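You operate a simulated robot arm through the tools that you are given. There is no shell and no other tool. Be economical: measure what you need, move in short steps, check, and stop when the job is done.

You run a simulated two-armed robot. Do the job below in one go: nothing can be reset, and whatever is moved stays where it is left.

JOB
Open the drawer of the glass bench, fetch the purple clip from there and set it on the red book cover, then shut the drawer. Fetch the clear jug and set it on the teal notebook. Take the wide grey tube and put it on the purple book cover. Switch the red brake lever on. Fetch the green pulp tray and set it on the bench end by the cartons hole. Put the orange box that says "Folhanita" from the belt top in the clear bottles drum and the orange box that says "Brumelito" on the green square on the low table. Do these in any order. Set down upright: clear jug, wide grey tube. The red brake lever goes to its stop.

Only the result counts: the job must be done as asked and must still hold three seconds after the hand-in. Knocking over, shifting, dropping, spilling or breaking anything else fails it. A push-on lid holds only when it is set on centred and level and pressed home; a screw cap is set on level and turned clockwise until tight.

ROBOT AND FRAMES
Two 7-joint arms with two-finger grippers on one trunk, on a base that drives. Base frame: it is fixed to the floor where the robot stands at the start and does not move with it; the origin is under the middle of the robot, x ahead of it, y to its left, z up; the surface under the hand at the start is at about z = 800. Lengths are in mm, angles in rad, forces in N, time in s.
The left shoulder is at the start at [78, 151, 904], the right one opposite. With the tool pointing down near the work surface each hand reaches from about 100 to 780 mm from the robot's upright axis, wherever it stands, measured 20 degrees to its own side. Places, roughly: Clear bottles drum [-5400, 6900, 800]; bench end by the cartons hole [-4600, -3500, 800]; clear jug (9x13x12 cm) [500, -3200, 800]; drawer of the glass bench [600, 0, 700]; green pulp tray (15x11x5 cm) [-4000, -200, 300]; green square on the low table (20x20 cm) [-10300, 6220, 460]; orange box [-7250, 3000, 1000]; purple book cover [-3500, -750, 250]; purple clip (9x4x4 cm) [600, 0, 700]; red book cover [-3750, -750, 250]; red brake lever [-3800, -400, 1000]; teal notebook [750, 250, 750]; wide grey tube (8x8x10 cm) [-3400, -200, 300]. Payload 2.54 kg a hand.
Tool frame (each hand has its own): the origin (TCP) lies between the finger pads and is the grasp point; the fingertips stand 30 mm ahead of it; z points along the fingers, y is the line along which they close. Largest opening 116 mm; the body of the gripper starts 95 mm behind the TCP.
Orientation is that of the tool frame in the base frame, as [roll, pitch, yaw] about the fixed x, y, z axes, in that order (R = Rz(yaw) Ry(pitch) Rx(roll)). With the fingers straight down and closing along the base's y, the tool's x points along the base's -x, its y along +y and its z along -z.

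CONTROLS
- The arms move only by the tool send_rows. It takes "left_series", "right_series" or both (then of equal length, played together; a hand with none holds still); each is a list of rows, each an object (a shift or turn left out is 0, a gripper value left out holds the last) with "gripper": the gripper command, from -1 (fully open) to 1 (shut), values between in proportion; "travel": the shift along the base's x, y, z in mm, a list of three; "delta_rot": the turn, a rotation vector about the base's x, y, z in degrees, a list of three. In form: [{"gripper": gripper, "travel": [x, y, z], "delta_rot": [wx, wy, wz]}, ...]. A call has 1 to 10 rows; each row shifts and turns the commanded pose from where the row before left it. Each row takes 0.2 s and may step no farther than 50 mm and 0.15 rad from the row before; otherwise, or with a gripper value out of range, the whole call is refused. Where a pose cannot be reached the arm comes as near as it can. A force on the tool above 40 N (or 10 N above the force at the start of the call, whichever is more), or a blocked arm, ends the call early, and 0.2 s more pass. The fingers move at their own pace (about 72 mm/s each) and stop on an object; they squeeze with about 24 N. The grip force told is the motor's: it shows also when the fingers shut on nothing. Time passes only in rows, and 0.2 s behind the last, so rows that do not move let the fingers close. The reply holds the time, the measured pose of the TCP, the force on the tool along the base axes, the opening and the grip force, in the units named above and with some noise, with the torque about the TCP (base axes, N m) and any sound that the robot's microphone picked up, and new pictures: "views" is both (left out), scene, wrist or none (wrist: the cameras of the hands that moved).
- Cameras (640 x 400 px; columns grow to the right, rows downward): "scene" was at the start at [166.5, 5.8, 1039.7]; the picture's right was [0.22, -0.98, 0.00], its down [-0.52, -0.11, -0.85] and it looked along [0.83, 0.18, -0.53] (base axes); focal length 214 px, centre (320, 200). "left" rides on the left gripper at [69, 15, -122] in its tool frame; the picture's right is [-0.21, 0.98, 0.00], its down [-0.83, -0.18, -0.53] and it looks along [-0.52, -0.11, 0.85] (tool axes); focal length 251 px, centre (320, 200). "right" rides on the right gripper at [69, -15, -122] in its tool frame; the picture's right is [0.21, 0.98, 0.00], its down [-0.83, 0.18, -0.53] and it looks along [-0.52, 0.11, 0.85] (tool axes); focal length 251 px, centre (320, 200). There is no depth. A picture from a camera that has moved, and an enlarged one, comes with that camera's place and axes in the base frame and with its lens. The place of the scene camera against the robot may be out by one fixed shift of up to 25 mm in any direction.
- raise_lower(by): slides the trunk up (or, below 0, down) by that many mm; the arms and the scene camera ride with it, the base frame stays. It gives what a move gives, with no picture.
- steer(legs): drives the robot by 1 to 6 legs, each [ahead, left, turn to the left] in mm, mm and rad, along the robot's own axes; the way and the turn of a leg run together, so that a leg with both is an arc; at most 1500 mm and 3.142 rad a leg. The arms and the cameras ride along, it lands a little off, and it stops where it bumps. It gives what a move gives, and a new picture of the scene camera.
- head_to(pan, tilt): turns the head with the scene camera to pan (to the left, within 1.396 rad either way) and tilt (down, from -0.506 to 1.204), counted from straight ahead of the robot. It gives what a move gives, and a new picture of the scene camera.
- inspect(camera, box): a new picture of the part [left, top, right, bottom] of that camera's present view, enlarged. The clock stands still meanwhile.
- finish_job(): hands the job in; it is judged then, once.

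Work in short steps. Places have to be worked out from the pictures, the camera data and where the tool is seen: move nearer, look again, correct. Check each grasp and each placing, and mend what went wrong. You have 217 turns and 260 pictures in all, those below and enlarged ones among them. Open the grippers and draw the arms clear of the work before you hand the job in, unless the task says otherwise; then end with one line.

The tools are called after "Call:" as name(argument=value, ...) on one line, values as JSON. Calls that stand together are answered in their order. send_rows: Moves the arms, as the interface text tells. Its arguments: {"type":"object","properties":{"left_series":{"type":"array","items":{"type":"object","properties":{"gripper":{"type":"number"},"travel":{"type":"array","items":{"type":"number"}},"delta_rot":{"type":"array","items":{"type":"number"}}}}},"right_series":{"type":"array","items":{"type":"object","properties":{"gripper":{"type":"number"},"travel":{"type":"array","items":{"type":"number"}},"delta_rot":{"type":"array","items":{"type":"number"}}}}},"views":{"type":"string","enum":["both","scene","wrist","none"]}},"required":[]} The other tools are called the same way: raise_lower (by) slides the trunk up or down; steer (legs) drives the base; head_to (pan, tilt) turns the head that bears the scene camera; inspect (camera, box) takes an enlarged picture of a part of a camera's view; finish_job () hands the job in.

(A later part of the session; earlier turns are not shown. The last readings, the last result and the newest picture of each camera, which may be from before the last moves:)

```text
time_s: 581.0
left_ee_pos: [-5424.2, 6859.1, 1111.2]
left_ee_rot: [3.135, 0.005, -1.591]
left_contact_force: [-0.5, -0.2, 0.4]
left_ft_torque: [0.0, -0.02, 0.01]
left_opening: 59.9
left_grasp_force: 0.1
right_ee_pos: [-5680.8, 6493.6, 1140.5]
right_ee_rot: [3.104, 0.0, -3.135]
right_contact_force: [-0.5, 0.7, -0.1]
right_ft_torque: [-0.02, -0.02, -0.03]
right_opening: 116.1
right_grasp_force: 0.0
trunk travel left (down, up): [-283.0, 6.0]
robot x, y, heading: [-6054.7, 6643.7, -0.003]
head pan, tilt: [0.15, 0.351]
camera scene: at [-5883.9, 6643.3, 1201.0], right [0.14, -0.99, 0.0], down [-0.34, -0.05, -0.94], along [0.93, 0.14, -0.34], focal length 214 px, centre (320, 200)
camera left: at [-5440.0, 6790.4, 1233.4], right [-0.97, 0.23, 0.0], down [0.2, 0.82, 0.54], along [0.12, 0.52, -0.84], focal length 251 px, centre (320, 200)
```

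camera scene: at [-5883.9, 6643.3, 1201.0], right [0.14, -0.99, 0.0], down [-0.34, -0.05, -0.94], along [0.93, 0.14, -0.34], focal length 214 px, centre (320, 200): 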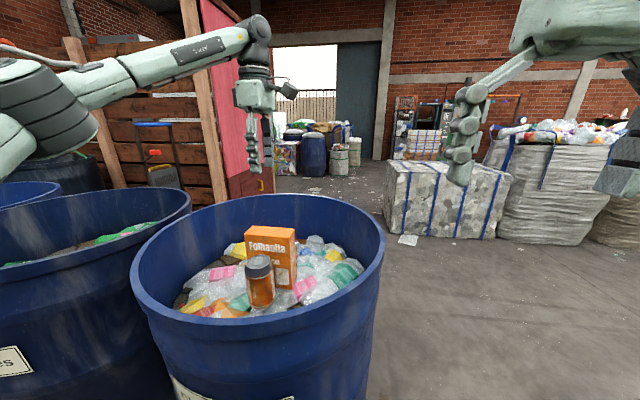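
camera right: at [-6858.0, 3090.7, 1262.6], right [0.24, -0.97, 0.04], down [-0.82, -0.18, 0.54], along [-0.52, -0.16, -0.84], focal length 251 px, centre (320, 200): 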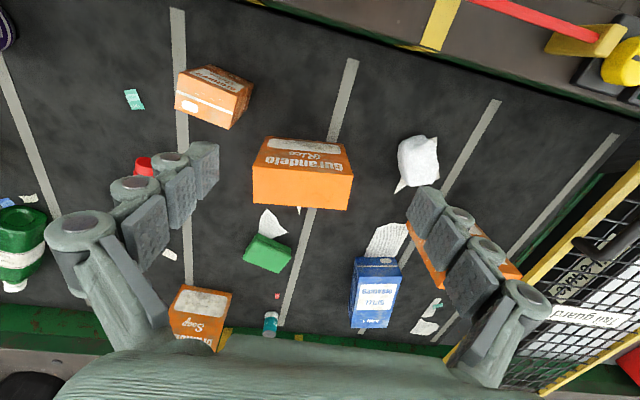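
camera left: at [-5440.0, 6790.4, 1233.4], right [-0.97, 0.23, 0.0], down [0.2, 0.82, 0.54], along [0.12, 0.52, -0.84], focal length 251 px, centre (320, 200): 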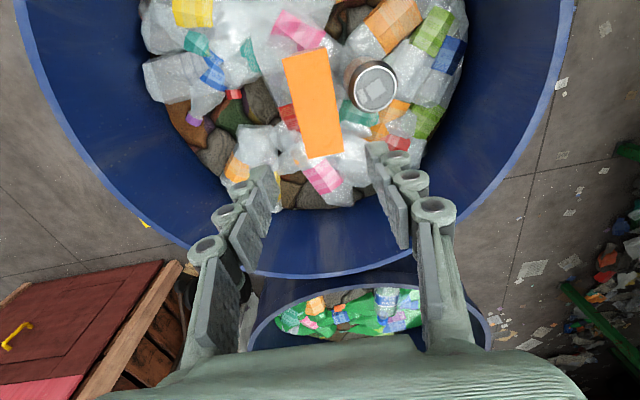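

Folhanita is in the drum. Retract, then drive back around the conveyor's low-y end to its far side for Brumelito.

Call:
send_rows(left_series=[{"gripper": -1, "travel": [-45, 0, 5]}, {"travel": [-45, 0, 5]}, {"travel": [-45, 0, 5]}, {"travel": [-45, 0, 5]}, {"travel": [-45, 0, 0]}, {"travel": [-30, 0, 0]}], views="none")

Call:
steer(legs=[[0, -1500, 0], [0, -1500, 0], [0, -900, 0], [1400, 0, 0], [0, -1050, 0], [0, -1050, 0]])

```text
time_s: 582.4
left_ee_pos: [-5677.6, 6861.2, 1129.7]
left_ee_rot: [3.139, 0.004, -1.588]
left_contact_force: [-1.0, -0.2, 0.3]
left_ft_torque: [0.01, 0.0, -0.01]
left_opening: 116.1
left_grasp_force: 0.2
right_ee_pos: [-5681.1, 6493.1, 1141.2]
right_ee_rot: [3.106, 0.001, -3.133]
right_contact_force: [-0.1, 0.3, 0.2]
right_ft_torque: [0.02, -0.04, 0.01]
right_opening: 116.1
right_grasp_force: 0.0
trunk travel left (down, up): [-283.0, 6.0]
robot x, y, heading: [-6053.6, 6641.6, -0.01]
head pan, tilt: [0.15, 0.351]
```

```text
time_s: 646.3
left_ee_pos: [-4128.4, 926.2, 1129.5]
left_ee_rot: [3.137, 0.002, -1.545]
left_contact_force: [0.1, -0.1, -1.0]
left_ft_torque: [0.0, -0.04, 0.0]
left_opening: 115.9
left_grasp_force: 0.0
right_ee_pos: [-4115.7, 559.8, 1141.1]
right_ee_rot: [3.104, 0.001, -3.092]
right_contact_force: [0.6, 0.2, 0.0]
right_ft_torque: [0.0, 0.0, 0.0]
right_opening: 115.9
right_grasp_force: 0.1
trunk travel left (down, up): [-283.0, 6.0]
robot x, y, heading: [-4496.7, 694.0, 0.036]
head pan, tilt: [0.15, 0.351]
camera scene: at [-4326.2, 700.9, 1200.9], right [0.19, -0.98, 0.0], down [-0.34, -0.06, -0.94], along [0.92, 0.17, -0.34], focal length 214 px, centre (320, 200)
```

scene: 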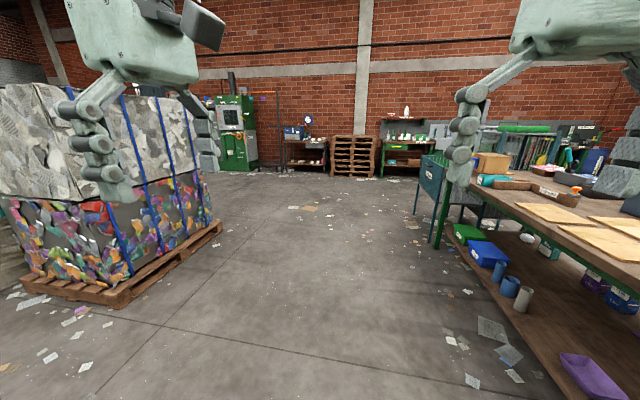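

Now back straight along y≈670 to x≈−7980, then look along the far-side corridor.

Call:
steer(legs=[[0, 0, -0.036], [-1500, 0, 0], [-1500, 0, 0], [-480, 0, 0]])

Call:
head_to(pan=1.396, tilt=0.25)

```text
time_s: 663.8
left_ee_pos: [-7639.9, 910.5, 1129.7]
left_ee_rot: [3.138, 0.003, -1.596]
left_contact_force: [1.0, 0.2, -0.2]
left_ft_torque: [0.0, 0.03, 0.0]
left_opening: 116.2
left_grasp_force: 0.0
right_ee_pos: [-7648.2, 540.9, 1141.1]
right_ee_rot: [3.104, -0.001, -3.141]
right_contact_force: [0.6, 0.2, 0.0]
right_ft_torque: [0.03, -0.04, -0.01]
right_opening: 116.1
right_grasp_force: 0.1
trunk travel left (down, up): [-283.0, 6.0]
robot x, y, heading: [-8021.2, 695.5, -0.012]
head pan, tilt: [0.15, 0.351]
camera scene: at [-7848.8, 694.5, 1201.0], right [0.14, -0.99, 0.0], down [-0.34, -0.05, -0.94], along [0.93, 0.13, -0.34], focal length 214 px, centre (320, 200)
```

scene: 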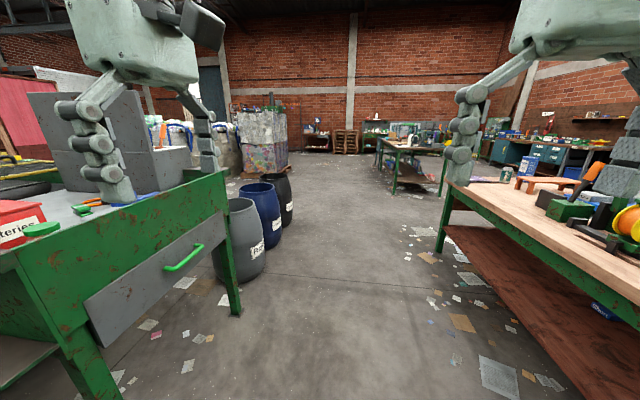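

```text
time_s: 665.2
left_ee_pos: [-7640.5, 909.7, 1129.7]
left_ee_rot: [3.137, 0.003, -1.597]
left_contact_force: [-0.7, 0.1, -0.3]
left_ft_torque: [-0.03, 0.0, 0.0]
left_opening: 116.0
left_grasp_force: 0.0
right_ee_pos: [-7646.1, 542.1, 1140.0]
right_ee_rot: [3.106, 0.0, -3.14]
right_contact_force: [-0.4, -0.3, 0.1]
right_ft_torque: [0.01, 0.02, 0.01]
right_opening: 116.0
right_grasp_force: 0.1
trunk travel left (down, up): [-283.0, 6.0]
robot x, y, heading: [-8022.0, 694.7, -0.011]
head pan, tilt: [1.396, 0.25]
camera scene: at [-7923.2, 773.5, 1210.4], right [0.98, -0.19, 0.0], down [-0.05, -0.24, -0.97], along [0.18, 0.95, -0.25], focal length 214 px, centre (320, 200)
```

scene: 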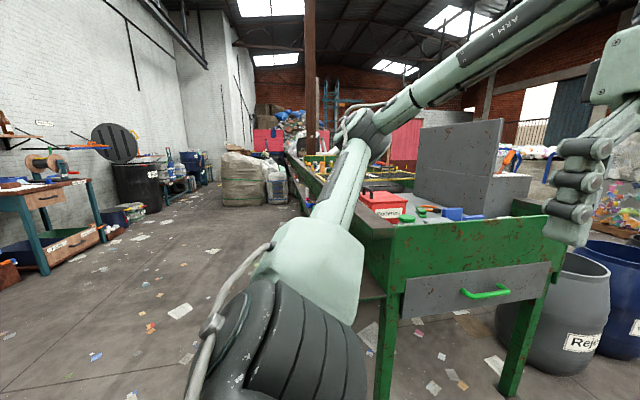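

The far-side corridor is wide. Strafe left to y≈3070 in front of Brumelito.

Call:
steer(legs=[[0, 1200, 0.011], [0, 1180, 0]])

Call:
head_to(pan=0.15, tilt=0.5)

Call:
send_rows(left_series=[{"travel": [20, 0, 0]}], views="wrist")

```text
time_s: 671.3
left_ee_pos: [-7633.4, 1448.9, 1130.3]
left_ee_rot: [3.136, 0.009, -1.612]
left_contact_force: [-0.5, 0.4, 0.6]
left_ft_torque: [-0.03, -0.05, 0.0]
left_opening: 115.9
left_grasp_force: 0.0
right_ee_pos: [-7646.3, 1081.6, 1140.1]
right_ee_rot: [3.1, -0.002, 3.122]
right_contact_force: [-0.2, -0.8, 0.5]
right_ft_torque: [-0.02, 0.01, 0.03]
right_opening: 115.9
right_grasp_force: 0.1
trunk travel left (down, up): [-283.0, 6.0]
robot x, y, heading: [-8016.5, 1242.8, -0.024]
head pan, tilt: [1.396, 0.25]
stopped in leg 1: the robot was blocked; the commanded pose is now the measured one
camera scene: at [-7919.2, 1317.5, 1211.0], right [0.98, -0.2, 0.0], down [-0.05, -0.24, -0.97], along [0.19, 0.95, -0.24], focal length 214 px, centre (320, 200)
```

scene: 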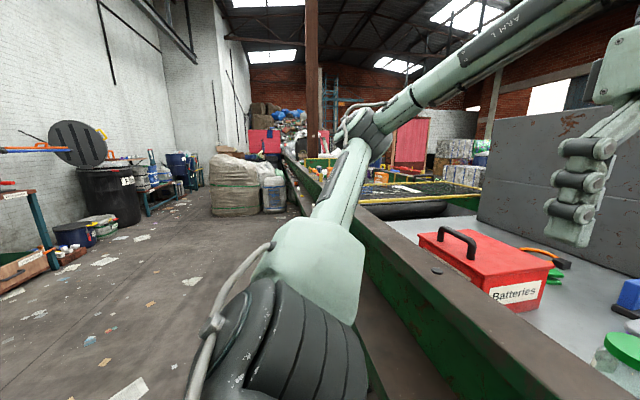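

```text
time_s: 672.7
left_ee_pos: [-7634.3, 1447.6, 1131.4]
left_ee_rot: [3.136, 0.016, -1.613]
left_contact_force: [0.4, 0.3, -0.7]
left_ft_torque: [0.0, 0.03, 0.0]
left_opening: 116.0
left_grasp_force: 0.0
right_ee_pos: [-7645.0, 1077.3, 1138.2]
right_ee_rot: [3.092, -0.004, 3.125]
right_contact_force: [1.0, -0.7, -0.3]
right_ft_torque: [-0.03, 0.02, 0.01]
right_opening: 116.0
right_grasp_force: 0.1
trunk travel left (down, up): [-283.0, 6.0]
robot x, y, heading: [-8019.1, 1248.3, -0.024]
head pan, tilt: [0.15, 0.499]
camera scene: at [-7847.7, 1234.2, 1187.0], right [0.12, -0.99, -0.01], down [-0.48, -0.05, -0.88], along [0.87, 0.12, -0.48], focal length 214 px, centre (320, 200)
```

scene: 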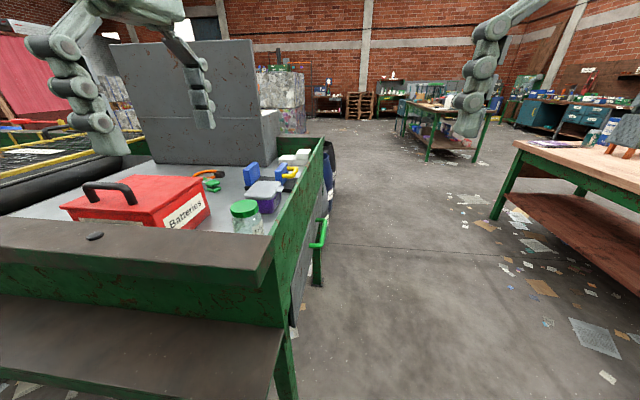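

```text
time_s: 673.1
left_ee_pos: [-7614.0, 1445.7, 1132.0]
left_ee_rot: [3.135, 0.016, -1.614]
left_contact_force: [0.2, -0.9, -1.2]
left_ft_torque: [-0.03, 0.05, 0.03]
left_opening: 115.8
left_grasp_force: 0.0
right_ee_pos: [-7646.8, 1077.4, 1139.1]
right_ee_rot: [3.092, -0.005, 3.126]
right_contact_force: [0.1, 0.0, -0.6]
right_ft_torque: [0.0, -0.01, -0.02]
right_opening: 116.0
right_grasp_force: 0.1
trunk travel left (down, up): [-283.0, 6.0]
robot x, y, heading: [-8019.2, 1248.0, -0.024]
head pan, tilt: [0.15, 0.499]
camera left: at [-7631.2, 1376.7, 1252.6], right [-0.97, 0.26, 0.01], down [0.22, 0.81, 0.55], along [0.13, 0.53, -0.84], focal length 251 px, centre (320, 200)
```

left: 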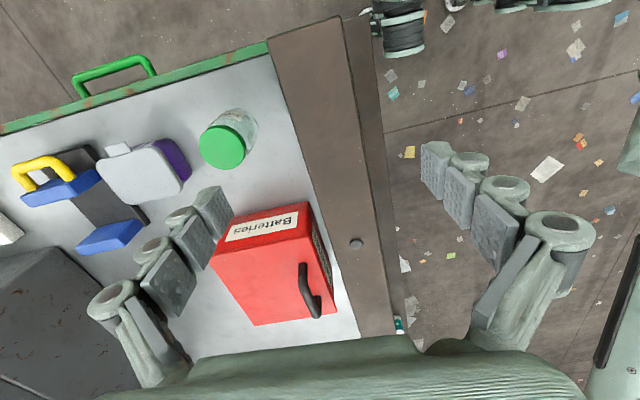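

The base grazed the conveyor's edge (x≈−7660). Back off 110 mm and continue left.

Call:
steer(legs=[[-110, 0, 0.024], [0, 900, 0], [0, 920, 0]])

Call:
send_rows(left_series=[{"travel": [30, 0, 0], "delta_rot": [0, 0, 1]}, {"travel": [30, 0, 0]}], views="wrist")

```text
time_s: 691.8
left_ee_pos: [-7699.0, 3284.0, 1129.5]
left_ee_rot: [3.138, 0.007, -1.609]
left_contact_force: [-0.2, 0.3, -0.4]
left_ft_torque: [-0.02, -0.01, 0.0]
left_opening: 116.0
left_grasp_force: 0.1
right_ee_pos: [-7727.8, 2914.6, 1141.1]
right_ee_rot: [3.105, -0.002, 3.128]
right_contact_force: [-0.2, -0.1, -0.2]
right_ft_torque: [0.02, 0.0, -0.04]
right_opening: 116.1
right_grasp_force: 0.0
trunk travel left (down, up): [-283.0, 6.0]
robot x, y, heading: [-8098.9, 3072.5, -0.023]
head pan, tilt: [0.15, 0.499]
camera scene: at [-7931.1, 3070.6, 1187.2], right [0.13, -0.99, 0.0], down [-0.47, -0.06, -0.88], along [0.87, 0.11, -0.48], focal length 214 px, centre (320, 200)
```

scene: 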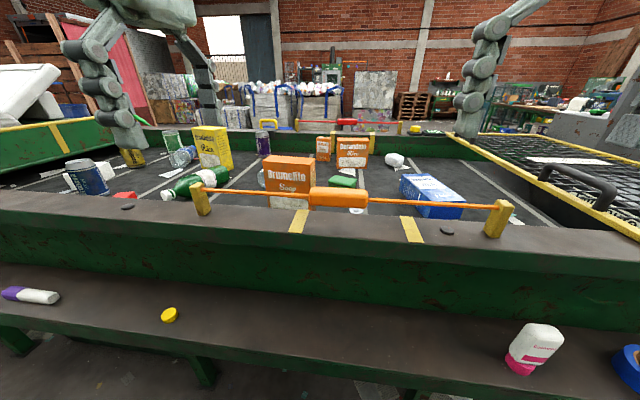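

```text
time_s: 692.4
left_ee_pos: [-7637.6, 3282.7, 1129.5]
left_ee_rot: [3.137, 0.007, -1.591]
left_contact_force: [-0.5, -0.1, 0.0]
left_ft_torque: [0.0, 0.03, -0.02]
left_opening: 115.9
left_grasp_force: 0.1
right_ee_pos: [-7727.3, 2914.0, 1139.3]
right_ee_rot: [3.104, -0.002, 3.126]
right_contact_force: [0.0, -0.2, -0.2]
right_ft_torque: [-0.01, 0.03, 0.02]
right_opening: 116.0
right_grasp_force: 0.0
trunk travel left (down, up): [-283.0, 6.0]
robot x, y, heading: [-8101.9, 3079.1, -0.019]
head pan, tilt: [0.15, 0.499]
camera left: at [-7653.9, 3213.2, 1250.4], right [-0.97, 0.23, 0.01], down [0.2, 0.82, 0.54], along [0.12, 0.52, -0.84], focal length 251 px, centre (320, 200)
```

left: 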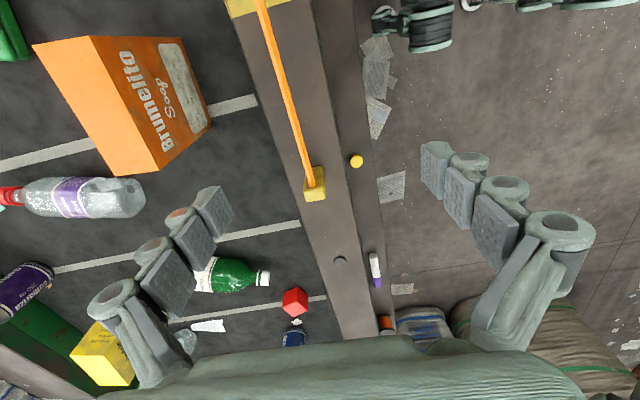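

Brumelito's top ≈ x −7406…−7466, y 3162…3284. Move over its centre.

Call:
send_rows(left_series=[{"gripper": -1, "travel": [45, -12, 0]}, {"travel": [45, -12, 0]}, {"travel": [45, -12, 0]}, {"travel": [45, -12, 0]}, {"travel": [20, -12, -30]}], views="wrist")

```text
time_s: 693.5
left_ee_pos: [-7437.1, 3223.4, 1099.8]
left_ee_rot: [3.137, 0.006, -1.591]
left_contact_force: [-0.6, 0.4, 0.6]
left_ft_torque: [0.0, -0.01, 0.0]
left_opening: 116.0
left_grasp_force: 0.1
right_ee_pos: [-7729.0, 2915.6, 1139.8]
right_ee_rot: [3.103, -0.001, 3.127]
right_contact_force: [1.0, 0.4, 1.5]
right_ft_torque: [-0.02, 0.0, 0.01]
right_opening: 115.8
right_grasp_force: 0.1
trunk travel left (down, up): [-283.0, 6.0]
robot x, y, heading: [-8100.4, 3069.8, -0.02]
head pan, tilt: [0.15, 0.499]
camera left: at [-7452.6, 3154.4, 1221.3], right [-0.97, 0.24, 0.01], down [0.2, 0.82, 0.54], along [0.12, 0.52, -0.84], focal length 251 px, centre (320, 200)
```

left: 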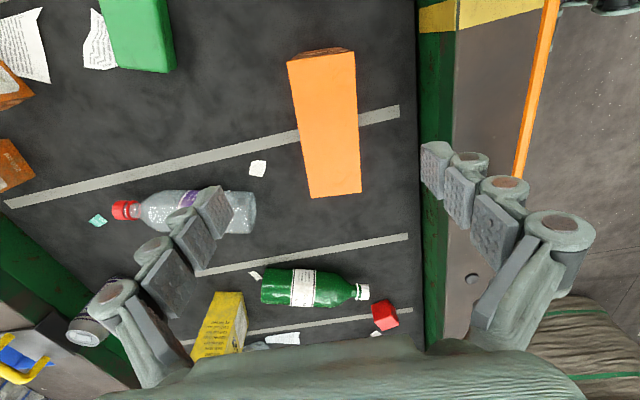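

Centre ≈[-7445,3218]. Descend and grip.

Call:
send_rows(left_series=[{"gripper": -1, "travel": [-8, -5, -40]}, {"travel": [0, 0, -45]}, {"travel": [0, 0, -45]}, {"travel": [0, 0, -25]}, {"gripper": 1}, {}, {}, {}, {"travel": [0, 0, 15]}, {"travel": [0, 0, 35]}], views="wrist")

```text
time_s: 695.8
left_ee_pos: [-7446.0, 3218.1, 996.1]
left_ee_rot: [3.139, 0.005, -1.594]
left_contact_force: [0.1, 1.1, -0.7]
left_ft_torque: [0.01, 0.01, 0.01]
left_opening: 48.8
left_grasp_force: 23.7
right_ee_pos: [-7729.2, 2915.9, 1141.2]
right_ee_rot: [3.104, -0.003, 3.126]
right_contact_force: [-0.8, 0.1, -0.2]
right_ft_torque: [-0.01, -0.01, 0.03]
right_opening: 115.8
right_grasp_force: 0.0
trunk travel left (down, up): [-283.0, 6.0]
robot x, y, heading: [-8100.9, 3071.3, -0.021]
head pan, tilt: [0.15, 0.499]
camera left: at [-7461.4, 3149.8, 1118.0], right [-0.97, 0.23, 0.0], down [0.2, 0.82, 0.54], along [0.12, 0.52, -0.84], focal length 251 px, centre (320, 200)
```

left: 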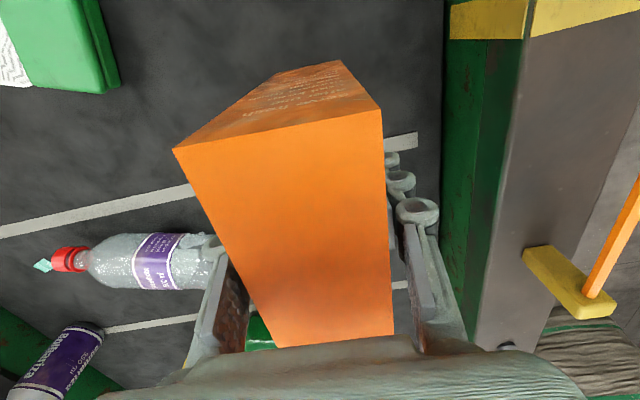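

Held. Raise over the cord, back off, turn toward −x and look for the low table.

Call:
send_rows(left_series=[{"gripper": 1, "travel": [0, 0, 45]}, {"travel": [0, 0, 45]}, {"travel": [0, 0, 45]}], views="none")

Call:
steer(legs=[[-1050, 0, 0.02], [0, 0, 3.12], [0, -1400, 0]])

Call:
head_to(pan=-0.7, tilt=0.3)

```text
time_s: 696.5
left_ee_pos: [-7448.3, 3217.4, 1133.1]
left_ee_rot: [3.14, 0.007, -1.591]
left_contact_force: [0.3, -0.3, -0.3]
left_ft_torque: [0.0, -0.04, 0.0]
left_opening: 48.8
left_grasp_force: 23.8
right_ee_pos: [-7729.5, 2914.3, 1140.8]
right_ee_rot: [3.104, 0.0, 3.128]
right_contact_force: [-0.7, 0.0, 0.7]
right_ft_torque: [0.04, -0.01, 0.02]
right_opening: 116.0
right_grasp_force: 0.1
trunk travel left (down, up): [-283.0, 6.0]
robot x, y, heading: [-8103.5, 3076.1, -0.026]
head pan, tilt: [0.15, 0.499]
```

```text
time_s: 722.6
left_ee_pos: [-9650.1, 4419.9, 1130.9]
left_ee_rot: [3.138, 0.005, 1.47]
left_contact_force: [-0.5, 0.2, 0.1]
left_ft_torque: [0.04, 0.01, 0.0]
left_opening: 48.7
left_grasp_force: 23.5
right_ee_pos: [-9345.1, 4700.0, 1141.0]
right_ee_rot: [3.105, -0.001, -0.094]
right_contact_force: [0.2, 0.2, 0.5]
right_ft_torque: [0.01, 0.03, -0.02]
right_opening: 115.9
right_grasp_force: 0.1
trunk travel left (down, up): [-283.0, 6.0]
robot x, y, heading: [-8989.4, 4513.9, 3.046]
head pan, tilt: [0.15, 0.499]
camera scene: at [-9135.3, 4501.7, 1187.2], right [-0.05, 1.0, 0.0], down [0.48, 0.02, -0.88], along [-0.88, -0.04, -0.48], focal length 214 px, centre (320, 200)
```

scene: 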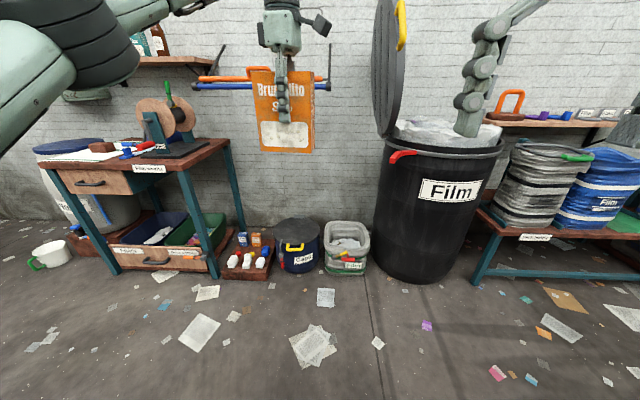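

```text
time_s: 723.8
left_ee_pos: [-9652.0, 4421.2, 1130.9]
left_ee_rot: [3.138, 0.005, 1.47]
left_contact_force: [-0.3, 0.6, -0.7]
left_ft_torque: [-0.02, 0.0, 0.01]
left_opening: 48.6
left_grasp_force: 23.2
right_ee_pos: [-9346.1, 4700.5, 1140.4]
right_ee_rot: [3.106, -0.002, -0.092]
right_contact_force: [-0.2, -0.3, 0.3]
right_ft_torque: [0.02, 0.01, 0.01]
right_opening: 115.9
right_grasp_force: 0.0
trunk travel left (down, up): [-283.0, 6.0]
robot x, y, heading: [-8993.1, 4514.1, 3.041]
head pan, tilt: [-0.7, 0.3]
camera scene: at [-9109.4, 4573.1, 1205.6], right [0.72, 0.7, 0.0], down [0.21, -0.21, -0.96], along [-0.66, 0.69, -0.3], focal length 214 px, centre (320, 200)
```

scene: 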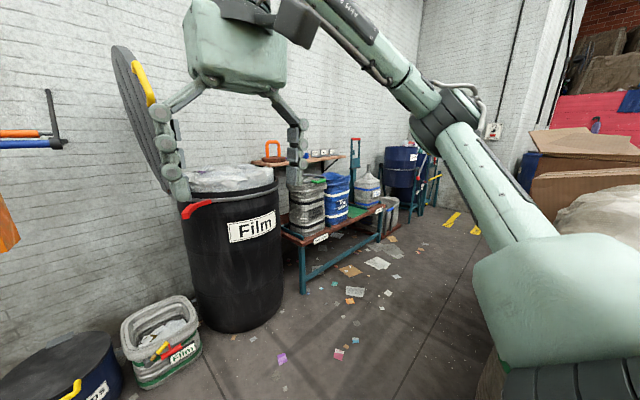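

The low table (with bundles) is ahead-right. Retract the box a bit, straighten and strafe right to y≈6050.

Call:
send_rows(left_series=[{"gripper": 1, "travel": [45, 0, 0]}, {"travel": [45, 0, 0]}, {"travel": [45, 0, 0]}, {"travel": [45, 0, 0]}], views="none")

Call:
steer(legs=[[200, 0, 0.1], [0, -1500, 0]])

Call:
head_to(pan=0.0, tilt=0.45)

```text
time_s: 724.8
left_ee_pos: [-9472.3, 4420.9, 1132.4]
left_ee_rot: [3.138, 0.006, 1.471]
left_contact_force: [-0.3, -0.9, -0.5]
left_ft_torque: [0.01, 0.04, -0.01]
left_opening: 48.6
left_grasp_force: 23.7
right_ee_pos: [-9346.2, 4701.1, 1141.5]
right_ee_rot: [3.105, 0.0, -0.092]
right_contact_force: [0.6, 0.1, 0.3]
right_ft_torque: [0.0, 0.0, 0.0]
right_opening: 116.0
right_grasp_force: 0.0
trunk travel left (down, up): [-283.0, 6.0]
robot x, y, heading: [-8985.0, 4513.2, 3.034]
head pan, tilt: [-0.7, 0.3]
```

```text
time_s: 731.6
left_ee_pos: [-9663.4, 4791.7, 1133.1]
left_ee_rot: [3.139, 0.007, 1.551]
left_contact_force: [0.7, 0.0, 0.0]
left_ft_torque: [0.03, -0.03, 0.0]
left_opening: 48.7
left_grasp_force: 24.2
right_ee_pos: [-9560.1, 5081.0, 1140.2]
right_ee_rot: [3.106, 0.001, -0.014]
right_contact_force: [-0.7, -0.9, 1.0]
right_ft_torque: [0.03, -0.03, -0.01]
right_opening: 116.0
right_grasp_force: 0.0
trunk travel left (down, up): [-283.0, 6.0]
robot x, y, heading: [-9185.0, 4921.9, 3.123]
head pan, tilt: [-0.7, 0.3]
stopped in leg 2: the robot was blocked; the commanded pose is now the measured one
camera scene: at [-9314.9, 4972.3, 1205.6], right [0.66, 0.75, 0.0], down [0.22, -0.19, -0.96], along [-0.72, 0.63, -0.3], focal length 214 px, centre (320, 200)
```

scene: 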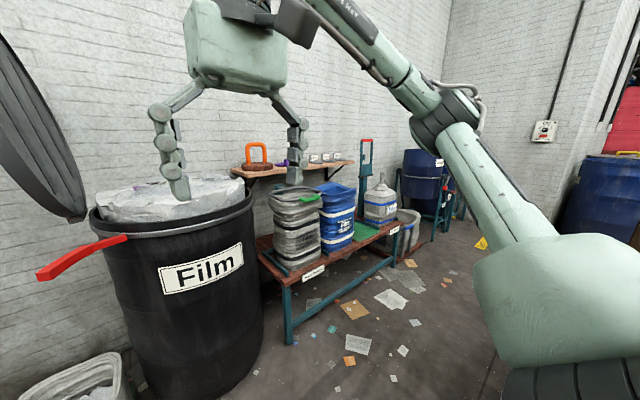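

```text
time_s: 732.6
left_ee_pos: [-9663.3, 4791.2, 1131.9]
left_ee_rot: [3.137, 0.005, 1.552]
left_contact_force: [-0.9, 0.3, -0.6]
left_ft_torque: [-0.01, -0.03, 0.0]
left_opening: 48.4
left_grasp_force: 24.1
right_ee_pos: [-9560.8, 5081.4, 1141.1]
right_ee_rot: [3.104, -0.001, -0.013]
right_contact_force: [-0.8, -0.2, 0.4]
right_ft_torque: [0.0, 0.04, -0.02]
right_opening: 115.9
right_grasp_force: 0.0
trunk travel left (down, up): [-283.0, 6.0]
robot x, y, heading: [-9185.5, 4924.0, 3.121]
head pan, tilt: [0.0, 0.45]
camera scene: at [-9336.3, 4912.9, 1191.7], right [0.02, 1.0, 0.0], down [0.43, -0.01, -0.9], along [-0.9, 0.02, -0.44], focal length 214 px, centre (320, 200)
```

scene: 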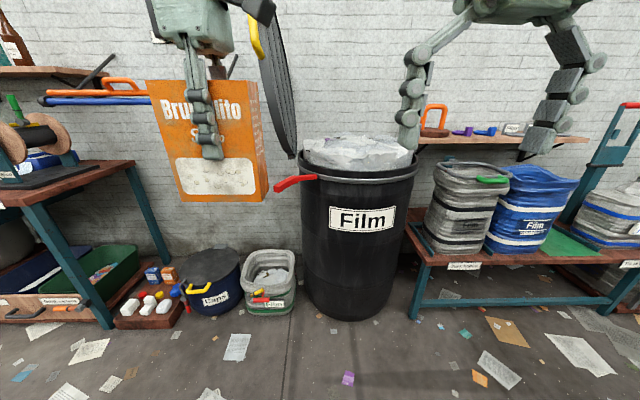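

Blocked by the big bag on the right. The green square shows at ≈[-10216,6264]. Move 260 mm further forward, then strafe right.

Call:
steer(legs=[[260, 0, 0.02], [0, -700, 0], [0, -700, 0]])

```text
time_s: 748.1
left_ee_pos: [-9914.9, 6192.7, 1132.5]
left_ee_rot: [3.138, 0.006, 1.574]
left_contact_force: [0.9, -0.6, -0.3]
left_ft_torque: [0.0, 0.0, 0.01]
left_opening: 48.5
left_grasp_force: 23.7
right_ee_pos: [-9817.1, 6485.6, 1140.1]
right_ee_rot: [3.105, 0.001, 0.011]
right_contact_force: [-0.6, -1.0, -0.3]
right_ft_torque: [0.03, 0.01, 0.01]
right_opening: 115.8
right_grasp_force: 0.1
trunk travel left (down, up): [-283.0, 6.0]
robot x, y, heading: [-9441.2, 6334.0, -3.139]
head pan, tilt: [0.0, 0.45]
camera scene: at [-9590.5, 6321.6, 1191.7], right [0.0, 1.0, 0.0], down [0.44, 0.0, -0.9], along [-0.9, 0.0, -0.44], focal length 214 px, centre (320, 200)
```

scene: 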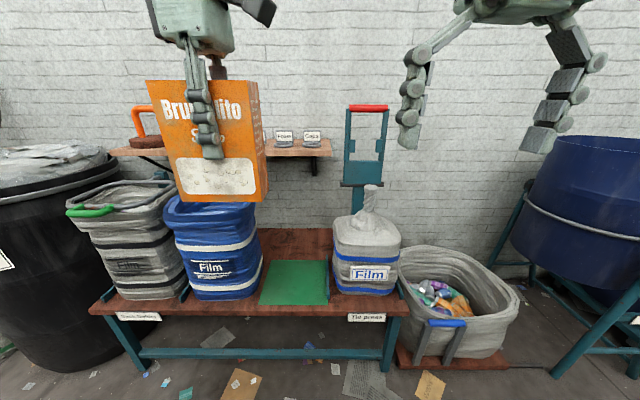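

Green square ≈[-10226,6216]. Drive 140 ahead and extend over it, then view.

Call:
steer(legs=[[150, 0, 0]])

Call:
send_rows(left_series=[{"gripper": 1, "travel": [-45, 5, 0]}, {"travel": [-45, 5, 0]}, {"travel": [-40, 5, -30]}, {"travel": [0, 5, -45]}, {"travel": [0, 0, -45]}], views="both")

```text
time_s: 749.5
left_ee_pos: [-10064.4, 6193.5, 1132.6]
left_ee_rot: [3.139, 0.007, 1.572]
left_contact_force: [0.1, -0.2, -0.2]
left_ft_torque: [0.0, -0.02, -0.01]
left_opening: 48.6
left_grasp_force: 23.8
right_ee_pos: [-9968.0, 6485.3, 1141.5]
right_ee_rot: [3.104, -0.003, 0.011]
right_contact_force: [-0.1, 1.0, 0.1]
right_ft_torque: [-0.02, -0.02, 0.0]
right_opening: 115.9
right_grasp_force: 0.1
trunk travel left (down, up): [-283.0, 6.0]
robot x, y, heading: [-9591.0, 6335.8, -3.137]
head pan, tilt: [0.0, 0.45]
camera scene: at [-9741.6, 6321.3, 1191.6], right [0.0, 1.0, 0.0], down [0.44, 0.0, -0.9], along [-0.9, 0.0, -0.44], focal length 214 px, centre (320, 200)
```

scene: 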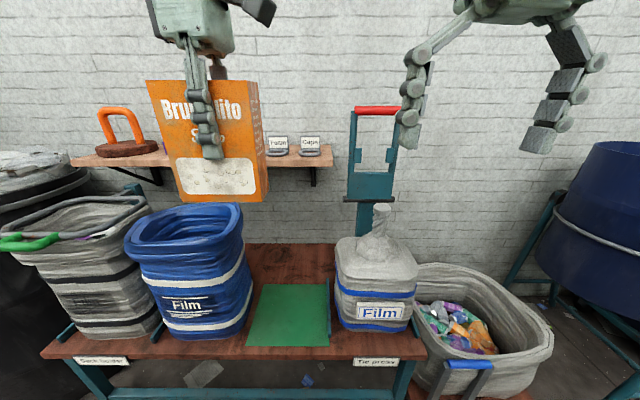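

```text
refused: row 3 steps farther than a row can; nothing moved
```

Triangulated: square centre ≈[-10229,6212,457]. Extend over it with shorter steps.

Call:
send_rows(left_series=[{"gripper": 1, "travel": [-42, 5, 0]}, {"travel": [-42, 5, 0]}, {"travel": [-42, 5, 0]}, {"travel": [-39, 4, 0]}, {"travel": [0, 0, -45]}, {"travel": [0, 0, -45]}, {"travel": [0, 0, -45]}], views="both")

```text
time_s: 751.1
left_ee_pos: [-10230.8, 6214.2, 998.5]
left_ee_rot: [3.139, 0.005, 1.573]
left_contact_force: [0.1, -0.9, 0.1]
left_ft_torque: [0.0, -0.05, -0.01]
left_opening: 48.5
left_grasp_force: 24.2
right_ee_pos: [-9968.1, 6484.4, 1141.6]
right_ee_rot: [3.104, -0.002, 0.011]
right_contact_force: [-0.3, -0.4, -0.8]
right_ft_torque: [0.01, 0.02, 0.02]
right_opening: 115.9
right_grasp_force: 0.2
trunk travel left (down, up): [-283.0, 6.0]
robot x, y, heading: [-9589.6, 6334.4, -3.142]
head pan, tilt: [0.0, 0.45]
camera scene: at [-9741.4, 6321.0, 1191.7], right [0.0, 1.0, 0.0], down [0.44, 0.0, -0.9], along [-0.9, 0.0, -0.44], focal length 214 px, centre (320, 200)
camera left: at [-10215.7, 6283.4, 1119.1], right [0.98, -0.21, 0.0], down [-0.18, -0.82, 0.54], along [-0.11, -0.53, -0.84], focal length 251 px, centre (320, 200)
```

scene: 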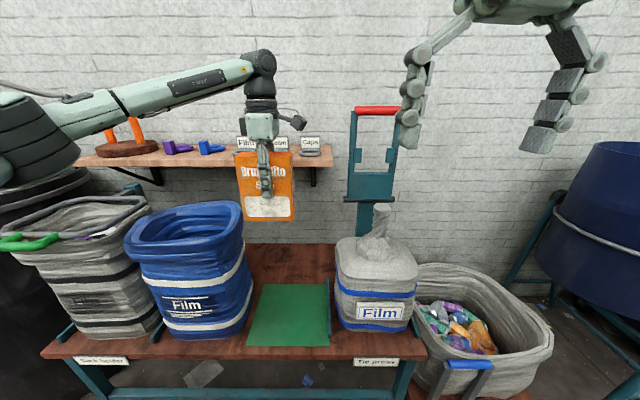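
left: 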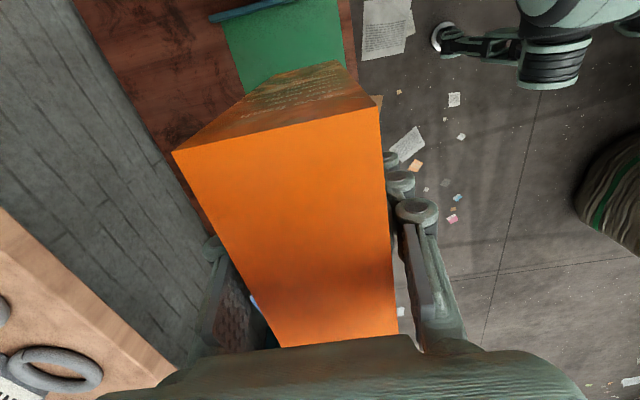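

Aim for [-10258,6212]. Lower the box between the roll and the container.

Call:
send_rows(left_series=[{"gripper": 1, "travel": [-27, -2, -40]}, {"travel": [0, 0, -48]}, {"travel": [0, 0, -48]}, {"travel": [0, 0, -48]}, {"travel": [0, 0, -48]}, {"travel": [0, 0, -48]}, {"travel": [0, 0, -48]}], views="both")

```text
time_s: 752.7
left_ee_pos: [-10256.1, 6210.2, 670.7]
left_ee_rot: [3.138, 0.004, 1.571]
left_contact_force: [0.5, -0.5, 0.1]
left_ft_torque: [0.04, -0.01, -0.03]
left_opening: 48.5
left_grasp_force: 24.5
right_ee_pos: [-9969.2, 6485.0, 1141.5]
right_ee_rot: [3.106, -0.003, 0.01]
right_contact_force: [-0.1, 0.1, -0.2]
right_ft_torque: [0.0, -0.01, 0.01]
right_opening: 116.2
right_grasp_force: 0.1
trunk travel left (down, up): [-283.0, 6.0]
robot x, y, heading: [-9589.3, 6332.6, -3.14]
head pan, tilt: [0.0, 0.45]
camera scene: at [-9741.2, 6321.2, 1191.7], right [0.0, 1.0, 0.0], down [0.44, 0.0, -0.9], along [-0.9, 0.0, -0.44], focal length 214 px, centre (320, 200)
camera left: at [-10240.9, 6280.8, 791.7], right [0.98, -0.21, 0.0], down [-0.18, -0.82, 0.54], along [-0.11, -0.53, -0.84], focal length 251 px, centre (320, 200)
```

scene: 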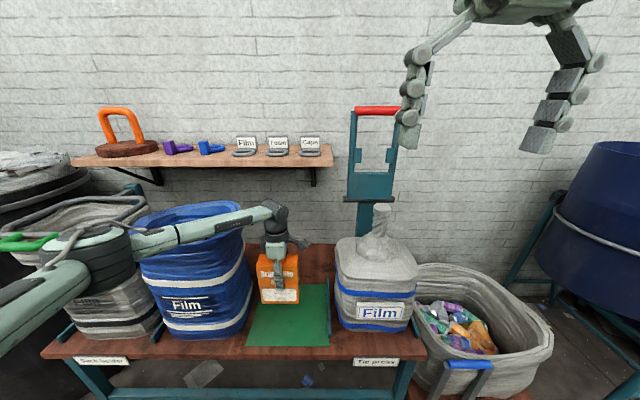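
left: 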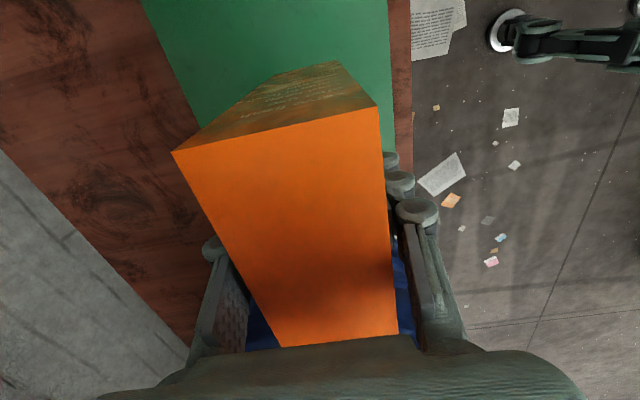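

No contact yet, but the forearm is getting close to the blue bag. I'll lift again, shift the base +200 in y so the forearm comes in straighter, and retry.

Call:
send_rows(left_series=[{"gripper": 1, "travel": [0, 0, 48]}, {"travel": [0, 0, 48]}, {"travel": [0, 0, 48]}, {"travel": [0, 0, 48]}, {"travel": [0, 0, 48]}, {"travel": [0, 0, 48]}, {"travel": [0, 0, 48]}, {"travel": [0, 0, 48]}, {"travel": [20, 0, 40]}], right_series=[{"travel": [40, 0, 0]}, {"travel": [40, 0, 0]}, {"travel": [30, -10, 10]}, {}, {}, {}, {}, {}, {}], views="none")

Call:
steer(legs=[[0, -210, 0]])

Call:
send_rows(left_series=[{"gripper": 1, "travel": [-5, -42, 0]}, {"travel": [-5, -42, 0]}, {"travel": [-5, -42, 0]}, {"travel": [-5, -42, 0]}, {"travel": [0, -42, 0]}], views="both")

```text
time_s: 754.7
left_ee_pos: [-10236.5, 6209.3, 1095.5]
left_ee_rot: [3.139, 0.006, 1.572]
left_contact_force: [0.7, 0.6, 0.0]
left_ft_torque: [0.01, 0.02, 0.0]
left_opening: 48.6
left_grasp_force: 24.2
right_ee_pos: [-9855.5, 6473.8, 1151.4]
right_ee_rot: [3.103, 0.003, 0.011]
right_contact_force: [1.0, -1.2, 0.0]
right_ft_torque: [0.0, 0.04, 0.03]
right_opening: 116.1
right_grasp_force: 0.0
trunk travel left (down, up): [-283.0, 6.0]
robot x, y, heading: [-9590.4, 6338.1, -3.138]
head pan, tilt: [0.0, 0.45]
```

```text
time_s: 757.3
left_ee_pos: [-10237.5, 6420.4, 1093.4]
left_ee_rot: [3.138, 0.006, 1.568]
left_contact_force: [0.1, -0.2, -0.9]
left_ft_torque: [-0.01, -0.05, 0.01]
left_opening: 48.6
left_grasp_force: 24.0
right_ee_pos: [-9855.9, 6683.1, 1150.9]
right_ee_rot: [3.103, 0.0, 0.005]
right_contact_force: [-0.2, -0.3, -0.3]
right_ft_torque: [-0.02, 0.0, -0.02]
right_opening: 116.1
right_grasp_force: 0.0
trunk travel left (down, up): [-283.0, 6.0]
robot x, y, heading: [-9590.5, 6546.5, 3.137]
head pan, tilt: [0.0, 0.45]
camera scene: at [-9740.8, 6530.9, 1191.7], right [0.0, 1.0, 0.0], down [0.44, 0.0, -0.9], along [-0.9, 0.0, -0.44], focal length 214 px, centre (320, 200)
```

scene: 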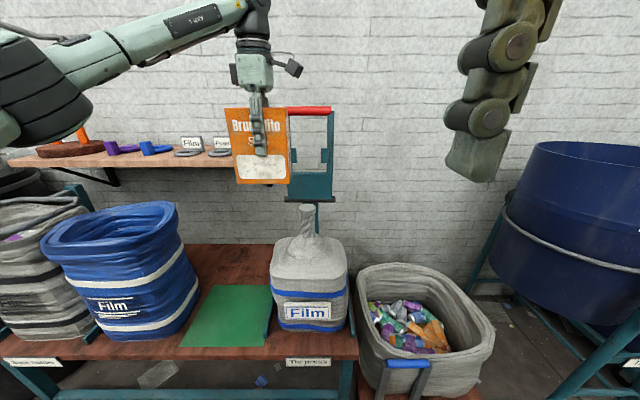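

```text
time_s: 758.5
left_ee_pos: [-10256.6, 6209.2, 1090.8]
left_ee_rot: [3.137, 0.004, 1.569]
left_contact_force: [0.1, -0.1, -0.9]
left_ft_torque: [0.0, 0.0, -0.04]
left_opening: 48.4
left_grasp_force: 24.3
right_ee_pos: [-9857.0, 6682.8, 1151.1]
right_ee_rot: [3.106, 0.001, 0.004]
right_contact_force: [-0.1, -0.9, -0.2]
right_ft_torque: [0.03, 0.0, 0.0]
right_opening: 116.1
right_grasp_force: 0.1
trunk travel left (down, up): [-283.0, 6.0]
robot x, y, heading: [-9594.2, 6543.3, 3.137]
head pan, tilt: [0.0, 0.45]
camera scene: at [-9740.8, 6530.2, 1191.7], right [0.0, 1.0, 0.0], down [0.44, 0.0, -0.9], along [-0.9, 0.0, -0.44], focal length 214 px, centre (320, 200)
camera left: at [-10240.6, 6279.8, 1213.0], right [0.98, -0.22, 0.0], down [-0.18, -0.82, 0.54], along [-0.11, -0.53, -0.84], focal length 251 px, centre (320, 200)
```

scene: 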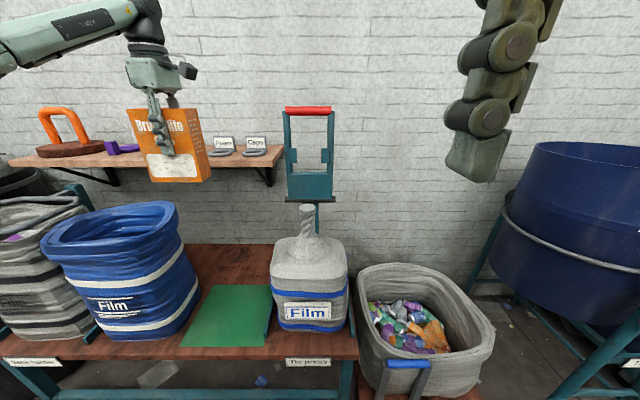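
left: 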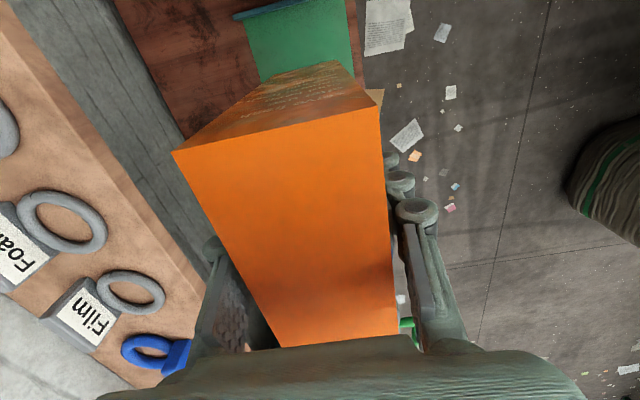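

Now lower again and check the forearm against the blue bag.

Call:
send_rows(left_series=[{"gripper": 1, "travel": [0, 0, -48]}, {"travel": [0, 0, -48]}, {"travel": [0, 0, -48]}, {"travel": [0, 0, -48]}, {"travel": [0, 0, -48]}, {"travel": [0, 0, -48]}, {"travel": [0, 0, -48]}, {"travel": [0, 0, -48]}], views="scene")

```text
time_s: 760.3
left_ee_pos: [-10257.6, 6210.1, 709.7]
left_ee_rot: [3.14, 0.006, 1.569]
left_contact_force: [0.1, 0.4, -0.7]
left_ft_torque: [0.02, 0.02, -0.04]
left_opening: 48.5
left_grasp_force: 24.1
right_ee_pos: [-9855.9, 6682.5, 1150.6]
right_ee_rot: [3.106, -0.002, 0.006]
right_contact_force: [-1.0, 0.4, -0.1]
right_ft_torque: [-0.05, -0.05, 0.0]
right_opening: 116.0
right_grasp_force: 0.0
trunk travel left (down, up): [-283.0, 6.0]
robot x, y, heading: [-9593.3, 6546.0, 3.14]
head pan, tilt: [0.0, 0.45]
camera scene: at [-9741.2, 6530.5, 1191.7], right [0.0, 1.0, 0.0], down [0.44, 0.0, -0.9], along [-0.9, 0.0, -0.44], focal length 214 px, centre (320, 200)
```

scene: 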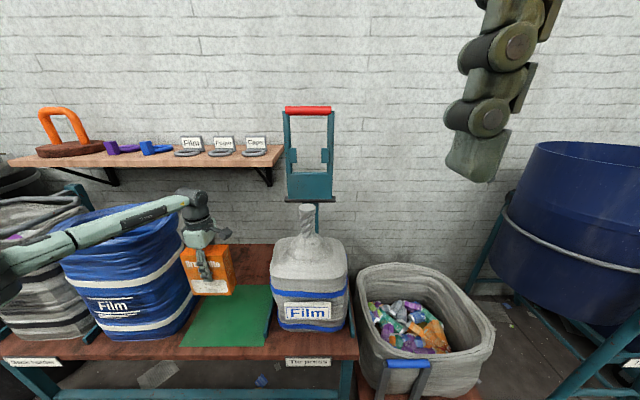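

The forearm would press on the blue bag. I'll lift, turn the base ~0.6 rad left so the left elbow stays on the open-floor side, and come in again.

Call:
send_rows(left_series=[{"gripper": 1, "travel": [0, 0, 48]}, {"travel": [0, 0, 48]}, {"travel": [0, 0, 48]}, {"travel": [0, 0, 48]}, {"travel": [0, 0, 48]}, {"travel": [0, 0, 48]}, {"travel": [0, 0, 48]}, {"travel": [0, 0, 45]}, {"travel": [40, 20, 0]}, {"travel": [40, 20, 0]}], views="none")

Call:
steer(legs=[[0, 0, 0.6], [85, -99, 0]])

```text
time_s: 762.5
left_ee_pos: [-10176.2, 6248.8, 1089.6]
left_ee_rot: [3.139, 0.006, 1.569]
left_contact_force: [-0.3, 0.1, -0.3]
left_ft_torque: [-0.01, 0.01, -0.02]
left_opening: 48.4
left_grasp_force: 23.7
right_ee_pos: [-9856.2, 6683.6, 1152.4]
right_ee_rot: [3.104, -0.001, 0.006]
right_contact_force: [-0.4, -0.1, 0.5]
right_ft_torque: [0.04, 0.01, 0.0]
right_opening: 116.2
right_grasp_force: 0.1
trunk travel left (down, up): [-283.0, 6.0]
robot x, y, heading: [-9591.2, 6541.3, 3.141]
head pan, tilt: [0.0, 0.45]
```

```text
time_s: 765.9
left_ee_pos: [-10025.4, 5997.5, 1088.5]
left_ee_rot: [3.138, 0.006, 2.184]
left_contact_force: [-1.1, 0.3, -0.4]
left_ft_torque: [-0.01, -0.03, 0.0]
left_opening: 48.7
left_grasp_force: 23.9
right_ee_pos: [-10014.7, 6537.6, 1151.7]
right_ee_rot: [3.103, 0.002, 0.621]
right_contact_force: [-0.6, 1.0, 0.1]
right_ft_torque: [-0.01, -0.03, -0.04]
right_opening: 116.0
right_grasp_force: 0.2
trunk travel left (down, up): [-283.0, 6.0]
robot x, y, heading: [-9720.0, 6575.0, -2.529]
head pan, tilt: [0.0, 0.45]
camera scene: at [-9838.4, 6470.9, 1191.7], right [-0.57, 0.82, 0.0], down [0.36, 0.25, -0.9], along [-0.74, -0.52, -0.44], focal length 214 px, centre (320, 200)
```

scene: 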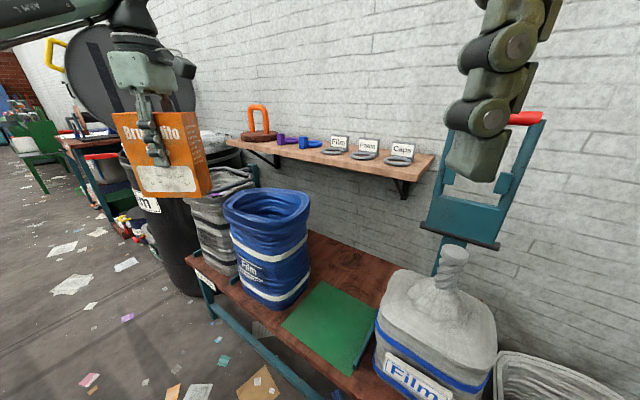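

Good posture now. Turn the hand back −35° and move over the square.

Call:
send_rows(left_series=[{"gripper": 1, "travel": [-33, 31, 0], "delta_rot": [0, 0, -8.2]}, {"travel": [-33, 31, 0], "delta_rot": [0, 0, -8.2]}, {"travel": [-33, 31, 0], "delta_rot": [0, 0, -8.2]}, {"travel": [-33, 31, 0], "delta_rot": [0, 0, -8.2]}, {"travel": [-33, 31, 0], "delta_rot": [0, 0, -2.3]}, {"travel": [-33, 31, 0]}, {"travel": [-33, 29, 0]}, {"travel": [0, 0, -48]}, {"travel": [0, 0, -48]}], views="both")

```text
time_s: 767.9
left_ee_pos: [-10257.4, 6213.9, 994.2]
left_ee_rot: [3.138, 0.006, 1.57]
left_contact_force: [1.0, -0.3, -0.9]
left_ft_torque: [-0.01, -0.01, -0.01]
left_opening: 48.8
left_grasp_force: 23.9
right_ee_pos: [-10015.3, 6539.4, 1151.2]
right_ee_rot: [3.105, -0.001, 0.621]
right_contact_force: [0.3, -0.2, -0.4]
right_ft_torque: [-0.01, -0.03, 0.03]
right_opening: 115.7
right_grasp_force: 0.1
trunk travel left (down, up): [-283.0, 6.0]
robot x, y, heading: [-9719.3, 6573.8, -2.527]
head pan, tilt: [0.0, 0.45]
camera scene: at [-9838.4, 6470.9, 1191.7], right [-0.57, 0.82, 0.0], down [0.36, 0.25, -0.9], along [-0.74, -0.52, -0.44], focal length 214 px, centre (320, 200)
camera left: at [-10241.8, 6284.1, 1115.7], right [0.98, -0.21, 0.0], down [-0.18, -0.82, 0.54], along [-0.11, -0.53, -0.84], focal length 251 px, centre (320, 200)
```

scene: 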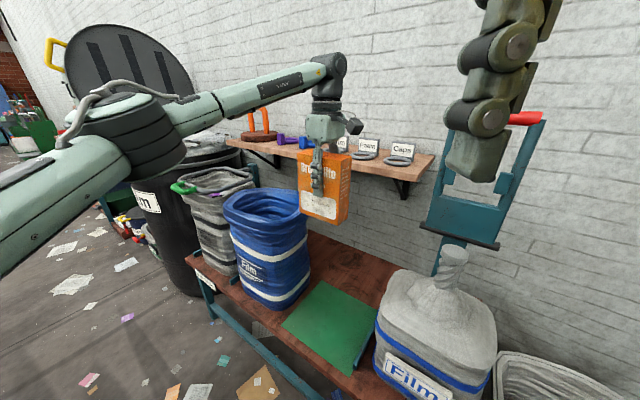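
left: 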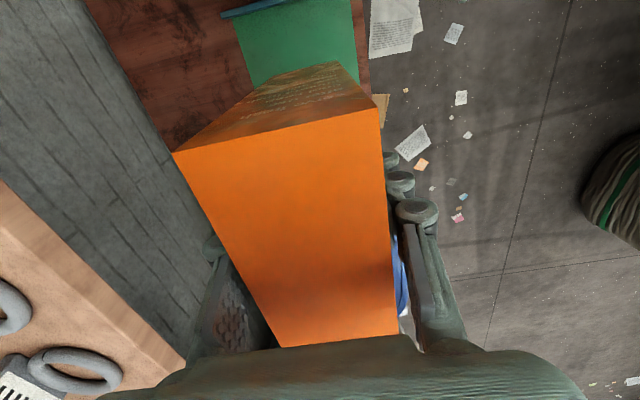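

Shift +8 in y and lower further, checking forearm clearance.

Call:
send_rows(left_series=[{"gripper": 1, "travel": [-3, 8, -45]}, {"travel": [0, 0, -48]}, {"travel": [0, 0, -48]}, {"travel": [0, 0, -48]}, {"travel": [0, 0, -48]}, {"travel": [0, 0, -48]}], views="both")

```text
time_s: 769.3
left_ee_pos: [-10261.8, 6221.4, 708.0]
left_ee_rot: [3.138, 0.006, 1.573]
left_contact_force: [-0.7, -0.5, -0.8]
left_ft_torque: [0.01, 0.02, 0.01]
left_opening: 48.9
left_grasp_force: 24.0
right_ee_pos: [-10015.6, 6537.1, 1151.5]
right_ee_rot: [3.103, 0.0, 0.621]
right_contact_force: [-0.3, 0.0, -0.4]
right_ft_torque: [-0.02, -0.02, -0.02]
right_opening: 116.1
right_grasp_force: 0.0
trunk travel left (down, up): [-283.0, 6.0]
robot x, y, heading: [-9716.5, 6576.4, -2.532]
head pan, tilt: [0.0, 0.45]
camera scene: at [-9838.3, 6470.7, 1191.7], right [-0.57, 0.82, 0.0], down [0.36, 0.25, -0.9], along [-0.74, -0.52, -0.44], focal length 214 px, centre (320, 200)
camera left: at [-10246.2, 6290.7, 829.5], right [0.98, -0.21, 0.0], down [-0.18, -0.82, 0.54], along [-0.11, -0.53, -0.84], focal length 251 px, centre (320, 200)
```

scene: 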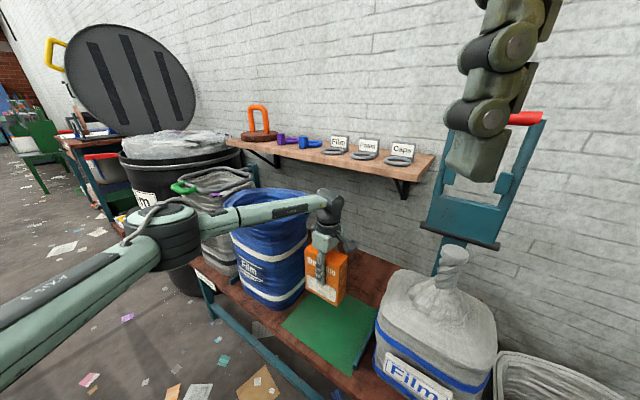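
left: 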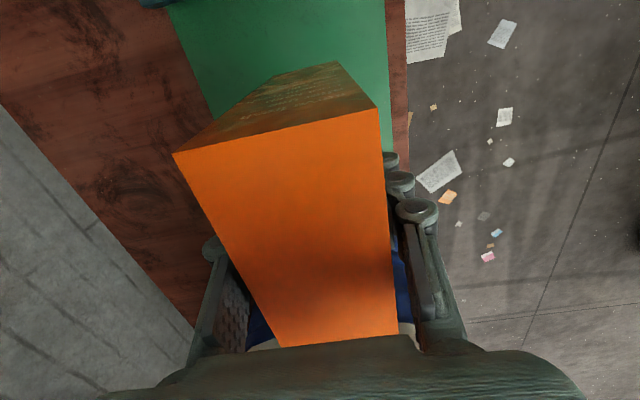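

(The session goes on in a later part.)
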